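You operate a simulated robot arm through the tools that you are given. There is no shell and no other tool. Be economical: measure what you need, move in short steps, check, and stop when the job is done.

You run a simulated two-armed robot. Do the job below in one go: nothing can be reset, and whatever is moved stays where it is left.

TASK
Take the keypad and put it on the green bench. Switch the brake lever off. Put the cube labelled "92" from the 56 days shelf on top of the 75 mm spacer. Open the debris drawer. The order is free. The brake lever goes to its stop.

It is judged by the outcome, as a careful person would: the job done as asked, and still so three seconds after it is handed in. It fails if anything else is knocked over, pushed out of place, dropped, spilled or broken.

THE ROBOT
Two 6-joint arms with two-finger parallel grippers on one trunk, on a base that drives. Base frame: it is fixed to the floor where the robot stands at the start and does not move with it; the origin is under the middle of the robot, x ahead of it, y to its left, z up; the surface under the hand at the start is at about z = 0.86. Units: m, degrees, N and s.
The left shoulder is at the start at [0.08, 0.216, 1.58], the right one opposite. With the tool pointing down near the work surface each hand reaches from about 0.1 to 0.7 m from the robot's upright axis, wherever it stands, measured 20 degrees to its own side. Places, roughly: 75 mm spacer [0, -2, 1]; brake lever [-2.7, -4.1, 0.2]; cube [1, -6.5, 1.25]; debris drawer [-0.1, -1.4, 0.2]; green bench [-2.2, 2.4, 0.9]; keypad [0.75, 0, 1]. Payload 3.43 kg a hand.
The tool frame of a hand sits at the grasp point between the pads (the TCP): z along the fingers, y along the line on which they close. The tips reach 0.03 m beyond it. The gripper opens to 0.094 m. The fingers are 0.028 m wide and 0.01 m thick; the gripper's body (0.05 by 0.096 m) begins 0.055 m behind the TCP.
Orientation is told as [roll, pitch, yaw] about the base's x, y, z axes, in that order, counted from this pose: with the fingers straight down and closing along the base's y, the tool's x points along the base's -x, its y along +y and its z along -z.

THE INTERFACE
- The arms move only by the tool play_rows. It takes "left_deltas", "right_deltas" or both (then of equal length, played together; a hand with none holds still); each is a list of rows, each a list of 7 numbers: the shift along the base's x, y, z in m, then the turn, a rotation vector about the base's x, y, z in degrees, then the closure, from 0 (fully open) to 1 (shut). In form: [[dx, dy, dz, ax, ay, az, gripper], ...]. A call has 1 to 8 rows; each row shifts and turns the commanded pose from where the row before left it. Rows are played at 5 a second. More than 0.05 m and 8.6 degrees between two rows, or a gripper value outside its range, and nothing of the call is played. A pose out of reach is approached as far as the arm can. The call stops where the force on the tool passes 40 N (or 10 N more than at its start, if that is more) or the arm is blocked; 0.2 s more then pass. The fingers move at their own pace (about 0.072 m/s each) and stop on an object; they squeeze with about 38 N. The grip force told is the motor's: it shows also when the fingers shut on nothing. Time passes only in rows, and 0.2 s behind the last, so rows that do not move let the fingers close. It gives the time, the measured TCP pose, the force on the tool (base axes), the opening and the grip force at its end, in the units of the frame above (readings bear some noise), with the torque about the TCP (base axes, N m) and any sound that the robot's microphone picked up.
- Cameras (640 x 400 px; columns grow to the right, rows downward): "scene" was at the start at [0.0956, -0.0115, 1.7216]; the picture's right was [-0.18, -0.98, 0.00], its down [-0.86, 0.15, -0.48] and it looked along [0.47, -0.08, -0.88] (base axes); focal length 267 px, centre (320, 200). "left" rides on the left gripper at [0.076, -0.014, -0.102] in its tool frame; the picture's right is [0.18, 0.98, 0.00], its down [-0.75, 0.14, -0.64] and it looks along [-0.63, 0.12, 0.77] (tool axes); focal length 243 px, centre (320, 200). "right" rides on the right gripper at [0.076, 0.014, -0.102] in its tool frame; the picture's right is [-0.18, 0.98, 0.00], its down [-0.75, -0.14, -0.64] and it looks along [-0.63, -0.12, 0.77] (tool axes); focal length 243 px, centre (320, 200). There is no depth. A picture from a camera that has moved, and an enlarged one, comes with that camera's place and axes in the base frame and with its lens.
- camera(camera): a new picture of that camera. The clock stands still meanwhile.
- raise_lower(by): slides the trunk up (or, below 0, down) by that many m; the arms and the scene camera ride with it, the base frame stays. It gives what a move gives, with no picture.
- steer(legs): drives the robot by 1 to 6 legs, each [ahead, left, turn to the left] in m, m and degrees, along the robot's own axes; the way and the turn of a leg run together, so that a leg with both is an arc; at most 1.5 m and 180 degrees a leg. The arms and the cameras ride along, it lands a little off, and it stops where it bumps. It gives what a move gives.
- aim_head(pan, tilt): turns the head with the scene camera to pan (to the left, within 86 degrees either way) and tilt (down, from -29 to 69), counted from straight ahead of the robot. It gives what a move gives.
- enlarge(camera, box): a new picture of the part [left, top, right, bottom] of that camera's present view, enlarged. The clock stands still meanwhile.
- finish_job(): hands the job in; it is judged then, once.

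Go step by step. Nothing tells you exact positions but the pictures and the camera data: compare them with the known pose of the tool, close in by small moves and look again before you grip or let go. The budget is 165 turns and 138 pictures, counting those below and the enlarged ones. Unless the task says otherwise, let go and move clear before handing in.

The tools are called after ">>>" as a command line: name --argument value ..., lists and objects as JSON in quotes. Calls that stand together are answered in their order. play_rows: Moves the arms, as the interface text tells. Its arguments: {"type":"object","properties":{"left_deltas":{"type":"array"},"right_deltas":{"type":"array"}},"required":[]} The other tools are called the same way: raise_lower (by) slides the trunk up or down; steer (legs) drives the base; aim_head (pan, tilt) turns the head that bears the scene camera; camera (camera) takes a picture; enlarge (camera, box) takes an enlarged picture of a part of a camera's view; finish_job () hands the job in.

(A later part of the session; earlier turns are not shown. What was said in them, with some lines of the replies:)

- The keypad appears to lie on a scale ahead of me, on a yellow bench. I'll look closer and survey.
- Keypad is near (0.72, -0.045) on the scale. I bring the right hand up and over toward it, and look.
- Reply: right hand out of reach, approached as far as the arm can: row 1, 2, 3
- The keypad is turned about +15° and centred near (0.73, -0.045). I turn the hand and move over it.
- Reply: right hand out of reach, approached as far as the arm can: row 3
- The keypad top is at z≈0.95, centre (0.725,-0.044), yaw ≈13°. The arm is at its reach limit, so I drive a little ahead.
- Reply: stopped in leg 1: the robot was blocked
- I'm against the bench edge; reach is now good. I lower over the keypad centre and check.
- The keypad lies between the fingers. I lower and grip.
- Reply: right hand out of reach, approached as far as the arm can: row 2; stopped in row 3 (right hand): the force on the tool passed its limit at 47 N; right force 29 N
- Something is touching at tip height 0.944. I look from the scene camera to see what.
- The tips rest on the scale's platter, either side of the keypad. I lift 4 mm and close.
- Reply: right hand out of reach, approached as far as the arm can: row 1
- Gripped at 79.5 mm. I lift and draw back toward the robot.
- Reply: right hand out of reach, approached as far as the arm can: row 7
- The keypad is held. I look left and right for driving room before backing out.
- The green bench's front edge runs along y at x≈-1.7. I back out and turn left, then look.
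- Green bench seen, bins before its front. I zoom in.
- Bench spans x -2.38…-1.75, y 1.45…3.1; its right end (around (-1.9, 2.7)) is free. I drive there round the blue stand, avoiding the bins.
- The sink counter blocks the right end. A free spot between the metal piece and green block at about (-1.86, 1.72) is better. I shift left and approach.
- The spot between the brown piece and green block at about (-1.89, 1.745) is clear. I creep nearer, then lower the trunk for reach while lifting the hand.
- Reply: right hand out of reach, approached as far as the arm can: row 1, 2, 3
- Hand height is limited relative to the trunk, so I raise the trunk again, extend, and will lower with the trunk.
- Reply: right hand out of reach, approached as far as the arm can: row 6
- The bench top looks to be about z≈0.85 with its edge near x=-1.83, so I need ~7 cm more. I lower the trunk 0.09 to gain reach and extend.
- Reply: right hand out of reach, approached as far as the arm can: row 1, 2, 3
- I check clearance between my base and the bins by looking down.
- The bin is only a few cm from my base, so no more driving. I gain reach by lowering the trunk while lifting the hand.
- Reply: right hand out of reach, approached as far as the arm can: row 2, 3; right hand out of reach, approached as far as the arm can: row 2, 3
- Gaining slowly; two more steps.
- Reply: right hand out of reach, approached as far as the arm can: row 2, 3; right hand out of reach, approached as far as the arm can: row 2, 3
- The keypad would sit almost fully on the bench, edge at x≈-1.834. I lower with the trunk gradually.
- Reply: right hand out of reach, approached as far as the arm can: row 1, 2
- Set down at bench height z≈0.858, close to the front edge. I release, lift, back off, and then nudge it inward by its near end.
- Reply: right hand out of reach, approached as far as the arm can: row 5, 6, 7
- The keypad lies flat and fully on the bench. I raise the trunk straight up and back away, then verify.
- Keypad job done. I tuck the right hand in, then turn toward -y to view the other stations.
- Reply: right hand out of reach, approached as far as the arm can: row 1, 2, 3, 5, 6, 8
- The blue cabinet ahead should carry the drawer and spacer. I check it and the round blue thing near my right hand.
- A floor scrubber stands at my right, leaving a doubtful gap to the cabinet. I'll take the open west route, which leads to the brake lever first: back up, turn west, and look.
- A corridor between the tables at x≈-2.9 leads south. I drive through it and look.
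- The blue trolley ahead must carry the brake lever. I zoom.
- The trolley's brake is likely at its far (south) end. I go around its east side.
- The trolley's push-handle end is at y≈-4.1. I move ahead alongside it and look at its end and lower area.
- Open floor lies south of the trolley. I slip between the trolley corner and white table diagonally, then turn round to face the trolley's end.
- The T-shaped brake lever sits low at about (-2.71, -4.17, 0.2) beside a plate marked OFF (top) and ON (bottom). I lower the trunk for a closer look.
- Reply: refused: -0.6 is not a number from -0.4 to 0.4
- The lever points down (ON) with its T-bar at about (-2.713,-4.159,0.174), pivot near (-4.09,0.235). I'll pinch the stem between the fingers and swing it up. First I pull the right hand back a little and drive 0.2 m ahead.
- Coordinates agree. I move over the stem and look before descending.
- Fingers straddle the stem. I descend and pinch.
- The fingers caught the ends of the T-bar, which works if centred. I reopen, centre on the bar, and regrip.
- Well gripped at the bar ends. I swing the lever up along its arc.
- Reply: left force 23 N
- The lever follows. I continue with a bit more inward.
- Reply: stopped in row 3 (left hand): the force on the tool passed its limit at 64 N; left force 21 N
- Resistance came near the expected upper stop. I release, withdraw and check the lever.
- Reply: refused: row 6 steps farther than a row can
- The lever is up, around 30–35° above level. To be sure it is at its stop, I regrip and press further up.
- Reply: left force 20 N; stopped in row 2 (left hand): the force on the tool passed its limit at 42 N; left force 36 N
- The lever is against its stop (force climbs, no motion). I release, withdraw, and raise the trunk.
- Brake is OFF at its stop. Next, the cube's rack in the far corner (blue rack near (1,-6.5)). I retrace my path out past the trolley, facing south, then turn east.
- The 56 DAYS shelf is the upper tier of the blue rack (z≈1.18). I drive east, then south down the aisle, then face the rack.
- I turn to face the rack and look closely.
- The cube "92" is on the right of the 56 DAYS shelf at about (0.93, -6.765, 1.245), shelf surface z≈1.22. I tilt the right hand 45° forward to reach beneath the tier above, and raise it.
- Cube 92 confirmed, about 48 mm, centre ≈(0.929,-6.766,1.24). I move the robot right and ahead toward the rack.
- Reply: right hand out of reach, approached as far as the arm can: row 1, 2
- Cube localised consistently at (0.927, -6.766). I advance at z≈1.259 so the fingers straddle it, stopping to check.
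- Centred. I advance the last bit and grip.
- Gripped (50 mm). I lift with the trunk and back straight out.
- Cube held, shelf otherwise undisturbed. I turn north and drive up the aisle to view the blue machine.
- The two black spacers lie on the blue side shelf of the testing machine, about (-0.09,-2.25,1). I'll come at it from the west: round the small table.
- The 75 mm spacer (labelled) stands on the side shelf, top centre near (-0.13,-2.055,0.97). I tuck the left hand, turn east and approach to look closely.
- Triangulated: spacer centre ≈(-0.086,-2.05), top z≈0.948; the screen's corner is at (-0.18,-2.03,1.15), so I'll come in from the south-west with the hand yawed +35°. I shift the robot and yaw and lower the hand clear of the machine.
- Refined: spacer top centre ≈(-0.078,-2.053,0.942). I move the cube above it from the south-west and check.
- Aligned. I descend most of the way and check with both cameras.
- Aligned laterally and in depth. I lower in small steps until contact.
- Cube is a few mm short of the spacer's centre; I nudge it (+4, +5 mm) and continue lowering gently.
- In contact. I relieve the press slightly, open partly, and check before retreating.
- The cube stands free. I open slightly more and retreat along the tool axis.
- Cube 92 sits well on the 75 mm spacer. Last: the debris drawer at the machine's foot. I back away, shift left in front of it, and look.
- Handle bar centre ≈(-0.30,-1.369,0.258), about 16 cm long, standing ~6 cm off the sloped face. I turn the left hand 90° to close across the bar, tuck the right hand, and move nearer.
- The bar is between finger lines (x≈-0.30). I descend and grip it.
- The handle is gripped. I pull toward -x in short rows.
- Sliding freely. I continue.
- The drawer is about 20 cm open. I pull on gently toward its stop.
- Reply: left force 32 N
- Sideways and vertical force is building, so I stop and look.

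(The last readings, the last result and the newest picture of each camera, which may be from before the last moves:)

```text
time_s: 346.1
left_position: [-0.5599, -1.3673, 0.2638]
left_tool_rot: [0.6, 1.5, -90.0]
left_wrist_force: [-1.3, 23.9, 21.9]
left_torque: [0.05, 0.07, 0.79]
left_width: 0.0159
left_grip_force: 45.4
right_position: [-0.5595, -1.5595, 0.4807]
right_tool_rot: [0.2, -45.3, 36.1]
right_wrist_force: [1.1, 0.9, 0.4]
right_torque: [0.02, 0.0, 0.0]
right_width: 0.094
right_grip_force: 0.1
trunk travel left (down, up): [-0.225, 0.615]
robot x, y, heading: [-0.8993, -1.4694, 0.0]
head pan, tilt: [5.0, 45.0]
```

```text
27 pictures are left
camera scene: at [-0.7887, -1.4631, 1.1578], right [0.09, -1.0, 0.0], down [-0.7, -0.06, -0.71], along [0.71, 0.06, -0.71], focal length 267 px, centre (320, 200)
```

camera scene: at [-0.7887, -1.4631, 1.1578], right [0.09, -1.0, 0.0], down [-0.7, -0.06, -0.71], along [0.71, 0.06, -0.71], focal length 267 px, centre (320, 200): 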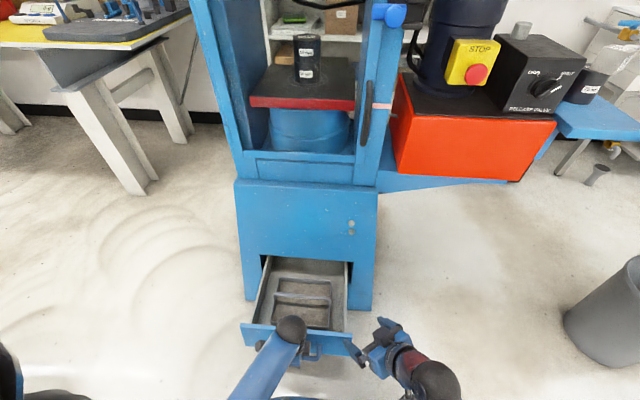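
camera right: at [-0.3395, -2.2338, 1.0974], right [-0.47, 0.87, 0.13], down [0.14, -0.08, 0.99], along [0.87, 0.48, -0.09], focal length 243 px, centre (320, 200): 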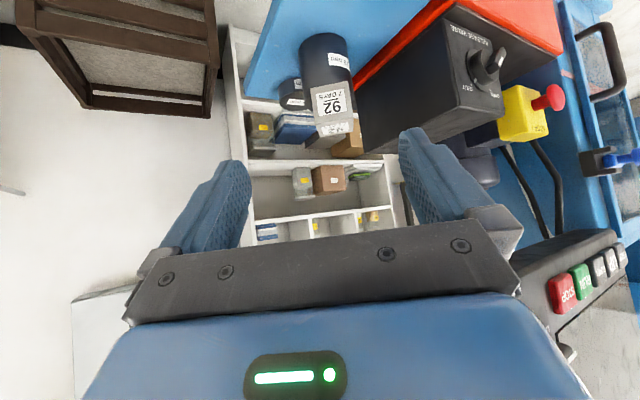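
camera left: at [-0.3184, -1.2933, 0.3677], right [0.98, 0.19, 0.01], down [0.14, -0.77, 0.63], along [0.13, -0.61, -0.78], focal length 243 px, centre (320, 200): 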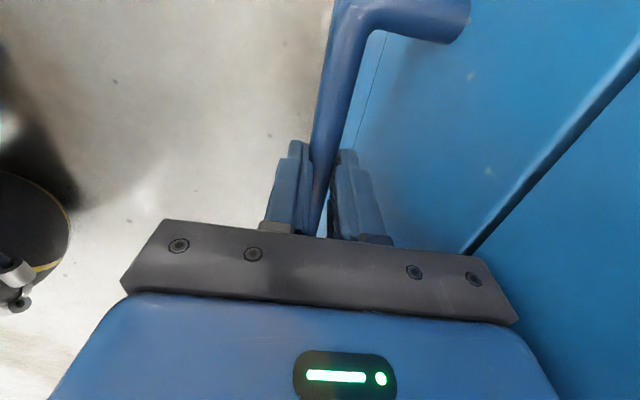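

The drawer is well open (~26 cm). I release, lift the hand clear, raise the trunk, back off, and check everything.

>>> play_rows --left_deltas '[[0, 0, 0, 0, 0, 0, 0.5], [0, 0, 0, 0, 0, 0, 0.4], [0, 0, 0.03, 0, 0, 0, 0.4], [0, 0, 0.04, 0, 0, 0, 0.4], [0, 0, 0.04, 0, 0, 0, 0.4], [0, 0, 0.04, 0, 0, 0, 0.4]]'

>>> raise_lower --by 0.4

>>> steer --legs '[[-0.35, 0, 0]]'

>>> aim_head --pan 0 --tilt 35

>>> camera --camera "scene"

```text
time_s: 347.5
left_position: [-0.5572, -1.3691, 0.414]
left_tool_rot: [0.6, 1.3, -89.9]
left_wrist_force: [-0.7, 0.2, 0.2]
left_torque: [0.0, 0.0, 0.01]
left_width: 0.0564
left_grip_force: 0.0
right_position: [-0.5599, -1.5613, 0.4798]
right_tool_rot: [0.3, -45.2, 36.0]
right_wrist_force: [-0.4, -0.4, 0.6]
right_torque: [0.01, -0.03, 0.04]
right_width: 0.0937
right_grip_force: 0.2
trunk travel left (down, up): [-0.225, 0.615]
robot x, y, heading: [-0.9001, -1.4745, 0.0]
head pan, tilt: [5.0, 45.0]
```

```text
time_s: 351.3
left_position: [-0.557, -1.367, 0.8129]
left_tool_rot: [0.6, 1.3, -89.9]
left_wrist_force: [-0.5, 0.1, -0.8]
left_torque: [0.0, 0.0, 0.01]
left_width: 0.0566
left_grip_force: 0.1
right_position: [-0.5591, -1.5602, 0.8799]
right_tool_rot: [0.3, -45.3, 36.0]
right_wrist_force: [0.1, -0.6, 0.7]
right_torque: [-0.03, -0.01, -0.01]
right_width: 0.0936
right_grip_force: 0.1
trunk travel left (down, up): [-0.625, 0.215]
robot x, y, heading: [-0.8964, -1.4702, -0.1]
head pan, tilt: [5.0, 45.0]
```

```text
time_s: 353.6
left_position: [-0.9056, -1.3693, 0.8133]
left_tool_rot: [0.5, 1.3, -90.0]
left_wrist_force: [0.1, 0.1, 0.0]
left_torque: [0.0, -0.04, -0.01]
left_width: 0.0564
left_grip_force: 0.0
right_position: [-0.9078, -1.5607, 0.8807]
right_tool_rot: [0.3, -45.4, 36.0]
right_wrist_force: [0.5, -1.2, 0.7]
right_torque: [0.04, 0.0, -0.02]
right_width: 0.0941
right_grip_force: 0.0
trunk travel left (down, up): [-0.625, 0.215]
robot x, y, heading: [-1.2526, -1.468, 0.3]
head pan, tilt: [5.0, 45.0]
```

```text
time_s: 354.3
left_position: [-0.9072, -1.3688, 0.8135]
left_tool_rot: [0.6, 1.3, -90.1]
left_wrist_force: [-0.1, -0.6, 0.5]
left_torque: [0.02, 0.0, 0.0]
left_width: 0.0564
left_grip_force: 0.0
right_position: [-0.9105, -1.5614, 0.8816]
right_tool_rot: [0.3, -45.4, 36.0]
right_wrist_force: [0.6, 0.2, 0.0]
right_torque: [-0.03, 0.02, 0.01]
right_width: 0.094
right_grip_force: 0.0
trunk travel left (down, up): [-0.625, 0.215]
robot x, y, heading: [-1.2465, -1.4769, 0.3]
head pan, tilt: [0.0, 35.0]
```

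```text
26 pictures are left
camera scene: at [-1.1305, -1.4714, 1.5723], right [0.0, -1.0, 0.0], down [-0.57, 0.0, -0.82], along [0.82, 0.0, -0.57], focal length 267 px, centre (320, 200)
```

scene: 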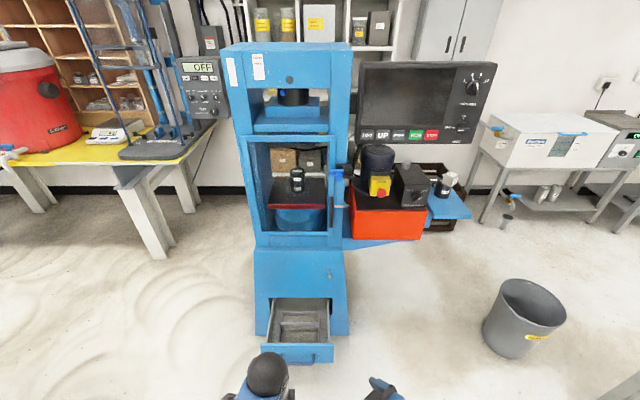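

>>> enlarge --camera "scene" --box '[400, 150, 490, 250]'

>>> enlarge --camera "scene" --box '[240, 240, 370, 380]'

```text
4.00 times, centred on (445, 200) of scene
camera zoom: at [-1.1305, -1.4714, 1.5723], right [0.0, -1.0, 0.0], down [-0.57, 0.0, -0.82], along [0.82, 0.0, -0.57], focal length 1069 px, centre (-180, 200)
```

zoom: 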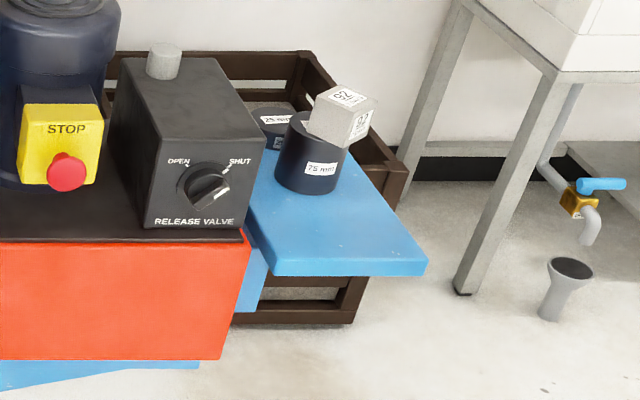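

```text
2.86 times, centred on (305, 310) of scene
camera zoom: at [-1.1305, -1.4714, 1.5723], right [0.0, -1.0, 0.0], down [-0.57, 0.0, -0.82], along [0.82, 0.0, -0.57], focal length 763 px, centre (363, -114)
```

zoom: 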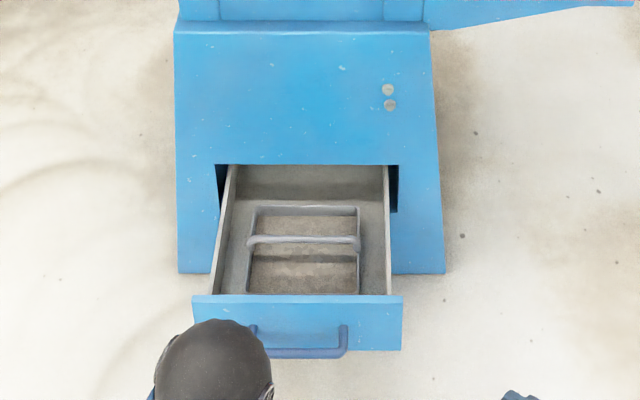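

Drawer open. The cube looks somewhat off-centre on the spacer, so I measure more closely.

>>> enlarge --camera "scene" --box '[427, 163, 467, 203]'

```text
10.00 times, centred on (447, 183) of scene
camera zoom: at [-1.1305, -1.4714, 1.5723], right [0.0, -1.0, 0.0], down [-0.57, 0.0, -0.82], along [0.82, 0.0, -0.57], focal length 2672 px, centre (-950, 370)
```

zoom: 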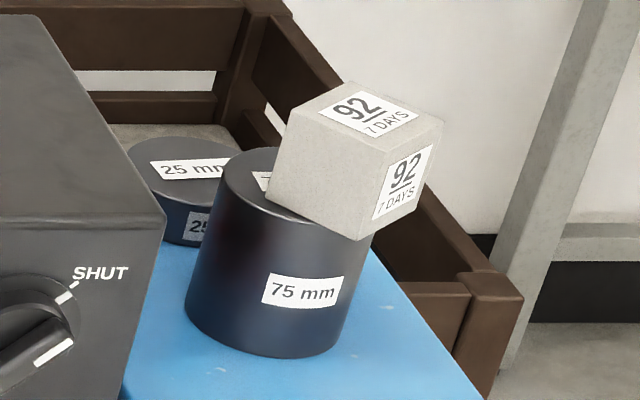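

The cube overhangs: its centre is ≈(-0.009,-0.016) off the spacer's axis. A careful job would centre it, so I go back: tuck the left hand, return to the earlier stance, and regrip.

>>> play_rows --left_deltas '[[-0.04, 0, 0, 0, 0, 0, 0.4], [-0.04, 0, 0, 0, 0, 0, 0.4], [-0.02, 0, 0, 0, 0, 0, 0.4]]'

>>> raise_lower --by 0.2

>>> steer --legs '[[0, -0.61, 0], [0.5, 0, -0.3]]'

>>> aim_head --pan -10 --tilt 40

>>> camera --camera "scene"

```text
time_s: 355.1
left_position: [-1.0065, -1.3682, 0.8128]
left_tool_rot: [0.6, 1.3, -89.9]
left_wrist_force: [-1.2, -0.4, 0.5]
left_torque: [0.0, -0.02, 0.02]
left_width: 0.0563
left_grip_force: 0.0
right_position: [-0.9088, -1.562, 0.8794]
right_tool_rot: [0.3, -45.4, 36.0]
right_wrist_force: [-0.8, -0.1, -0.9]
right_torque: [0.01, -0.02, 0.01]
right_width: 0.0939
right_grip_force: 0.1
trunk travel left (down, up): [-0.625, 0.215]
robot x, y, heading: [-1.2488, -1.4714, 0.1]
head pan, tilt: [0.0, 35.0]
```

```text
time_s: 357.3
left_position: [-1.0068, -1.3682, 1.0127]
left_tool_rot: [0.6, 1.3, -90.1]
left_wrist_force: [-0.7, 0.4, 0.0]
left_torque: [0.0, 0.02, 0.0]
left_width: 0.0562
left_grip_force: 0.0
right_position: [-0.909, -1.5615, 1.0811]
right_tool_rot: [0.3, -45.2, 36.1]
right_wrist_force: [0.0, 0.1, 0.0]
right_torque: [-0.02, -0.01, 0.03]
right_width: 0.0939
right_grip_force: 0.1
trunk travel left (down, up): [-0.825, 0.015]
robot x, y, heading: [-1.25, -1.4708, 0.0]
head pan, tilt: [0.0, 35.0]
```

```text
time_s: 363.2
left_position: [-0.5034, -1.974, 1.0121]
left_tool_rot: [0.6, 1.4, -90.5]
left_wrist_force: [-0.5, 0.2, -1.1]
left_torque: [-0.03, 0.01, 0.02]
left_width: 0.0565
left_grip_force: 0.1
right_position: [-0.407, -2.1666, 1.0812]
right_tool_rot: [0.3, -45.4, 35.6]
right_wrist_force: [-0.7, 1.0, 0.3]
right_torque: [-0.01, 0.0, 0.01]
right_width: 0.0938
right_grip_force: 0.0
trunk travel left (down, up): [-0.825, 0.015]
robot x, y, heading: [-0.7478, -2.0763, -0.5]
head pan, tilt: [0.0, 35.0]
```

```text
time_s: 363.9
left_position: [-0.5015, -1.9736, 1.0124]
left_tool_rot: [0.6, 1.3, -90.4]
left_wrist_force: [0.2, 0.0, -0.2]
left_torque: [0.0, 0.01, -0.01]
left_width: 0.0563
left_grip_force: 0.0
right_position: [-0.4055, -2.1675, 1.0793]
right_tool_rot: [0.3, -45.3, 35.6]
right_wrist_force: [0.4, -0.2, -0.1]
right_torque: [-0.02, 0.0, 0.02]
right_width: 0.094
right_grip_force: 0.0
trunk travel left (down, up): [-0.825, 0.015]
robot x, y, heading: [-0.7454, -2.0735, -0.4]
head pan, tilt: [-10.0, 40.0]
```

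```text
22 pictures are left
camera scene: at [-0.6308, -2.0902, 1.7648], right [-0.18, -0.98, 0.0], down [-0.63, 0.12, -0.77], along [0.75, -0.14, -0.64], focal length 267 px, centre (320, 200)
```

scene: 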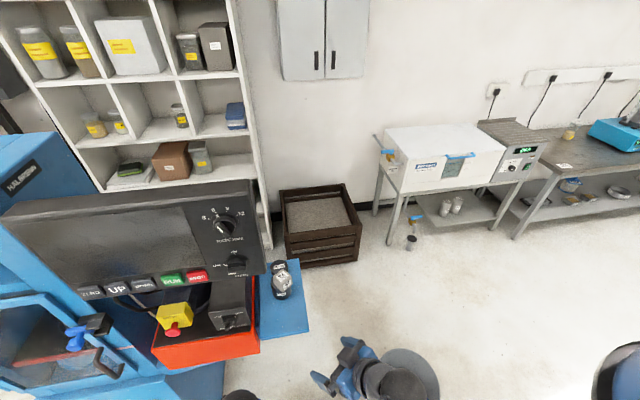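

I approach along the tool axis back to the cube, fingers open, and check before closing.

>>> play_rows --right_deltas '[[0.042, 0.01, -0.004, 0, 0, 0, 0.08], [0.042, 0.01, -0.004, 0, 0, 0, 0.08], [0.042, 0.01, -0.004, 0, 0, 0, 0.08], [0.042, 0.01, -0.004, 0, 0, 0, 0.08], [0.042, 0.01, -0.004, 0, 0, 0, 0.08], [0.041, 0.009, -0.003, 0, 0, 0, 0.08], [0, 0, 0, 0, 0, 0, 0.08]]'

>>> camera --camera "right"

```text
time_s: 365.6
left_position: [-0.5022, -1.9742, 1.0127]
left_tool_rot: [0.6, 1.4, -90.5]
left_wrist_force: [1.0, 0.3, -0.1]
left_torque: [0.02, 0.01, 0.0]
left_width: 0.0564
left_grip_force: 0.0
right_position: [-0.1547, -2.107, 1.0591]
right_tool_rot: [0.3, -45.5, 35.5]
right_wrist_force: [-0.6, 1.2, -0.2]
right_torque: [0.02, -0.03, 0.03]
right_width: 0.0866
right_grip_force: 0.1
trunk travel left (down, up): [-0.825, 0.015]
robot x, y, heading: [-0.7444, -2.0737, -0.4]
head pan, tilt: [-10.0, 40.0]
```

```text
21 pictures are left
camera right: at [-0.2676, -2.1685, 1.0759], right [-0.47, 0.87, 0.13], down [0.14, -0.07, 0.99], along [0.87, 0.48, -0.09], focal length 243 px, centre (320, 200)
```

right: 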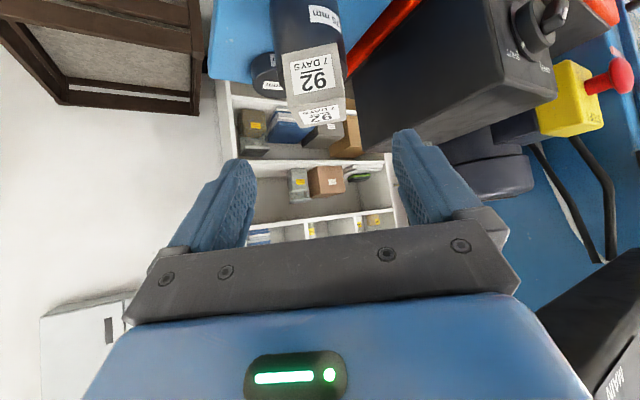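

>>> play_rows --right_deltas '[[0.022, 0.0155, -0.028, 0, 0, 0, 0.08], [0.022, 0.0155, -0.028, 0, 0, 0, 0.08], [0.022, 0.0145, -0.027, 0, 0, 0, 0.08], [0, 0, 0, 0, 0, 0, 0.08]]'

>>> enlarge --camera "right" --box '[160, 0, 480, 240]'

```text
time_s: 366.6
left_position: [-0.5019, -1.974, 1.0118]
left_tool_rot: [0.5, 1.3, -90.4]
left_wrist_force: [-0.1, 0.4, 0.3]
left_torque: [0.0, -0.04, 0.0]
left_width: 0.0565
left_grip_force: 0.2
right_position: [-0.0898, -2.0617, 0.9752]
right_tool_rot: [0.3, -45.3, 35.4]
right_wrist_force: [-0.4, -0.1, 0.5]
right_torque: [0.01, -0.02, -0.01]
right_width: 0.0865
right_grip_force: 0.1
trunk travel left (down, up): [-0.825, 0.015]
robot x, y, heading: [-0.7441, -2.076, -0.4]
head pan, tilt: [-10.0, 40.0]
```

```text
1.67 times, centred on (320, 120) of right
camera zoom: at [-0.2023, -2.1242, 0.9915], right [-0.47, 0.87, 0.13], down [0.14, -0.08, 0.99], along [0.87, 0.48, -0.09], focal length 404 px, centre (320, 333)
```

zoom: 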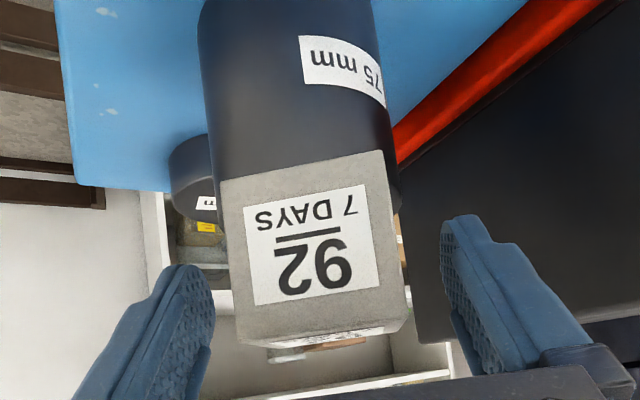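

The cube is laterally aligned but sits short along my approach direction. I grip it, lift slightly, move it ~17 mm forward, and set it down.

>>> play_rows --right_deltas '[[0.0015, -0.0025, 0, 0, 0, 0, 0.08], [0, 0, 0, 0, 0, 0, 1], [0, 0, 0, 0, 0, 0, 1], [0, 0, 0, 0, 0, 0, 1], [0, 0, 0.01, 0, 0, 0, 1]]'

>>> play_rows --right_deltas '[[0.0125, 0.0125, 0, 0, 0, 0, 1], [0, 0, -0.006, 0, 0, 0, 1]]'

>>> enlarge --camera "right" --box '[160, 0, 480, 240]'

```text
time_s: 367.8
left_position: [-0.5002, -1.9739, 1.0119]
left_tool_rot: [0.6, 1.4, -90.4]
left_wrist_force: [-0.3, 0.5, 0.3]
left_torque: [-0.01, 0.01, 0.01]
left_width: 0.0567
left_grip_force: 0.0
right_position: [-0.088, -2.064, 0.9855]
right_tool_rot: [0.2, -45.2, 35.6]
right_wrist_force: [0.1, 0.2, -2.1]
right_torque: [0.0, 0.05, -0.02]
right_width: 0.0512
right_grip_force: 38.1
trunk travel left (down, up): [-0.825, 0.015]
robot x, y, heading: [-0.7455, -2.0771, -0.3]
head pan, tilt: [-10.0, 40.0]
```

```text
time_s: 368.4
left_position: [-0.5015, -1.9737, 1.0129]
left_tool_rot: [0.5, 1.4, -90.5]
left_wrist_force: [0.6, -0.3, 0.0]
left_torque: [-0.01, 0.01, 0.0]
left_width: 0.0561
left_grip_force: 0.2
right_position: [-0.0739, -2.0521, 0.9778]
right_tool_rot: [0.3, -45.4, 35.5]
right_wrist_force: [0.5, 0.1, -1.5]
right_torque: [-0.01, 0.0, 0.0]
right_width: 0.0511
right_grip_force: 37.9
trunk travel left (down, up): [-0.825, 0.015]
robot x, y, heading: [-0.7511, -2.0781, -0.3]
head pan, tilt: [-10.0, 40.0]
```

```text
1.67 times, centred on (320, 120) of right
camera zoom: at [-0.1876, -2.1141, 0.9954], right [-0.47, 0.87, 0.13], down [0.14, -0.07, 0.99], along [0.87, 0.48, -0.09], focal length 404 px, centre (320, 333)
```

zoom: 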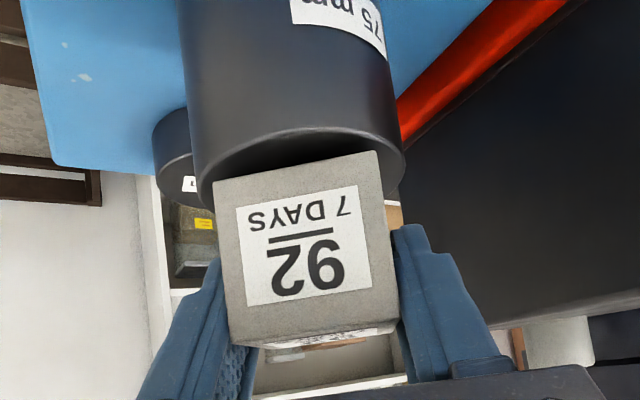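

Now the near rim of the spacer shows evenly in front of the cube: well centred. I lower to contact.

>>> play_rows --right_deltas '[[0, 0, -0.003, 0, 0, 0, 1]]'

>>> play_rows --right_deltas '[[0, 0, -0.002, 0, 0, 0, 1]]'

>>> play_rows --right_deltas '[[0, 0, -0.001, 0, 0, 0, 1]]'

```text
time_s: 368.8
left_position: [-0.5012, -1.9739, 1.0116]
left_tool_rot: [0.5, 1.3, -90.5]
left_wrist_force: [1.0, -0.7, -0.1]
left_torque: [-0.02, 0.0, 0.0]
left_width: 0.0563
left_grip_force: 0.1
right_position: [-0.074, -2.0516, 0.9743]
right_tool_rot: [0.4, -45.3, 35.5]
right_wrist_force: [-1.0, 0.0, -2.3]
right_torque: [-0.01, 0.02, -0.04]
right_width: 0.0512
right_grip_force: 38.6
trunk travel left (down, up): [-0.825, 0.015]
robot x, y, heading: [-0.7453, -2.0726, -0.3]
head pan, tilt: [-10.0, 40.0]
```

```text
time_s: 369.1
left_position: [-0.5017, -1.9733, 1.0113]
left_tool_rot: [0.6, 1.3, -90.5]
left_wrist_force: [-0.1, -0.7, -0.8]
left_torque: [-0.02, 0.05, 0.01]
left_width: 0.0562
left_grip_force: 0.1
right_position: [-0.0745, -2.0511, 0.9756]
right_tool_rot: [0.3, -45.3, 35.6]
right_wrist_force: [-1.3, 0.4, 2.4]
right_torque: [-0.06, 0.08, 0.0]
right_width: 0.0513
right_grip_force: 37.9
trunk travel left (down, up): [-0.825, 0.015]
robot x, y, heading: [-0.742, -2.0754, -0.2]
head pan, tilt: [-10.0, 40.0]
```

```text
time_s: 369.6
left_position: [-0.5024, -1.9736, 1.012]
left_tool_rot: [0.6, 1.3, -90.5]
left_wrist_force: [-0.2, 0.6, 0.0]
left_torque: [-0.03, 0.02, -0.02]
left_width: 0.0565
left_grip_force: 0.0
right_position: [-0.074, -2.0519, 0.9739]
right_tool_rot: [0.2, -45.4, 35.5]
right_wrist_force: [-2.5, -0.7, 6.8]
right_torque: [-0.06, 0.3, -0.02]
right_width: 0.0509
right_grip_force: 38.1
trunk travel left (down, up): [-0.825, 0.015]
robot x, y, heading: [-0.748, -2.0757, -0.4]
head pan, tilt: [-10.0, 40.0]
```

Contact made gently. I open and retreat along the tool axis.

>>> play_rows --right_deltas '[[0, 0, 0.001, 0, 0, 0, 0.25], [0, 0, 0, 0, 0, 0, 0.08], [0, 0, 0, 0, 0, 0, 0.08], [-0.0145, -0.01, 0.0175, 0, 0, 0, 0.08], [-0.023, -0.016, 0.028, 0, 0, 0, 0.08], [-0.023, -0.016, 0.028, 0, 0, 0, 0.08], [-0.023, -0.016, 0.028, 0, 0, 0, 0.08], [-0.03, -0.03, 0.01, 0, 0, 0, 0.08]]'

>>> steer --legs '[[-0.35, 0, 0]]'

>>> camera --camera "scene"

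```text
time_s: 371.4
left_position: [-0.5023, -1.9743, 1.0115]
left_tool_rot: [0.6, 1.4, -90.5]
left_wrist_force: [-0.3, -0.5, 0.5]
left_torque: [0.02, 0.0, 0.01]
left_width: 0.0566
left_grip_force: 0.0
right_position: [-0.1894, -2.1424, 1.0852]
right_tool_rot: [0.3, -45.4, 35.5]
right_wrist_force: [0.2, 0.0, 0.4]
right_torque: [-0.01, 0.0, 0.01]
right_width: 0.0866
right_grip_force: 0.1
trunk travel left (down, up): [-0.825, 0.015]
robot x, y, heading: [-0.7447, -2.0769, -0.4]
head pan, tilt: [-10.0, 40.0]
```

```text
time_s: 373.6
left_position: [-0.8401, -1.9724, 1.0118]
left_tool_rot: [0.4, 1.4, -91.0]
left_wrist_force: [0.1, 0.4, 0.3]
left_torque: [-0.02, 0.04, 0.0]
left_width: 0.0563
left_grip_force: 0.1
right_position: [-0.5287, -2.142, 1.0842]
right_tool_rot: [0.4, -45.3, 35.0]
right_wrist_force: [0.5, -0.5, -0.3]
right_torque: [0.0, 0.03, -0.02]
right_width: 0.0866
right_grip_force: 0.1
trunk travel left (down, up): [-0.825, 0.015]
robot x, y, heading: [-1.0876, -2.0728, -0.9]
head pan, tilt: [-10.0, 40.0]
```

```text
18 pictures are left
camera scene: at [-0.9684, -2.0877, 1.7644], right [-0.19, -0.98, 0.0], down [-0.63, 0.12, -0.76], along [0.75, -0.14, -0.65], focal length 267 px, centre (320, 200)
```

scene: 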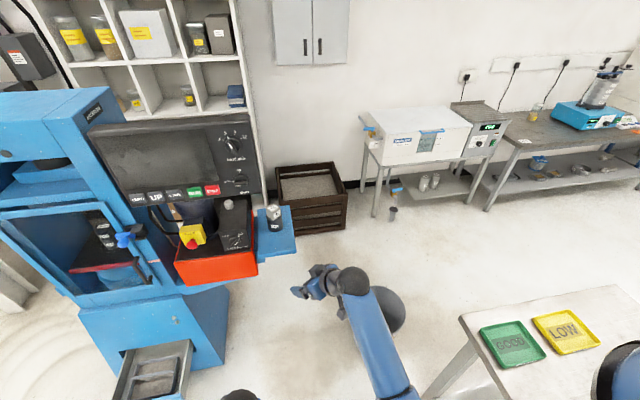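

>>> enlarge --camera "scene" --box '[250, 190, 300, 240]'

```text
8.00 times, centred on (275, 215) of scene
camera zoom: at [-0.9684, -2.0877, 1.7644], right [-0.19, -0.98, 0.0], down [-0.63, 0.12, -0.76], along [0.75, -0.14, -0.65], focal length 2138 px, centre (680, 80)
```

zoom: 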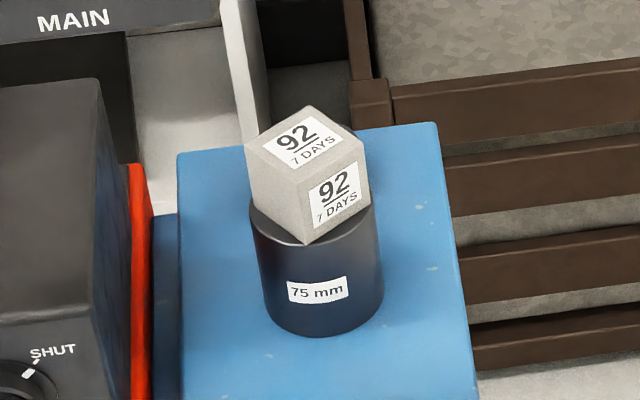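

Everything checks out: the keypad is on the green bench, the brake lever is at its OFF stop, cube 92 is centred on the 75 mm spacer, and the drawer is open. The hands are empty and clear.

>>> finish_job

```text
The job is handed in.
```

The job is handed in with all four tasks done:

- **Keypad:** it lies flat on the green bench, within about 1 cm of the front edge.
- **Brake lever:** it is off, pushed up until it would go no further.
- **Cube "92":** it came from the 56 days shelf and stands centred on the 75 mm spacer. Its label also reads "7 DAYS". I had to regrip it once, because my first placement overhung the spacer.
- **Debris drawer:** it is open about 26 cm. I stopped when the resistance built up, so it may not be at its full travel.

I saw nothing else moved or knocked over. Early on, the robot's base bumped the yellow bench lightly, and the fingers pressed briefly on the scale under the keypad.
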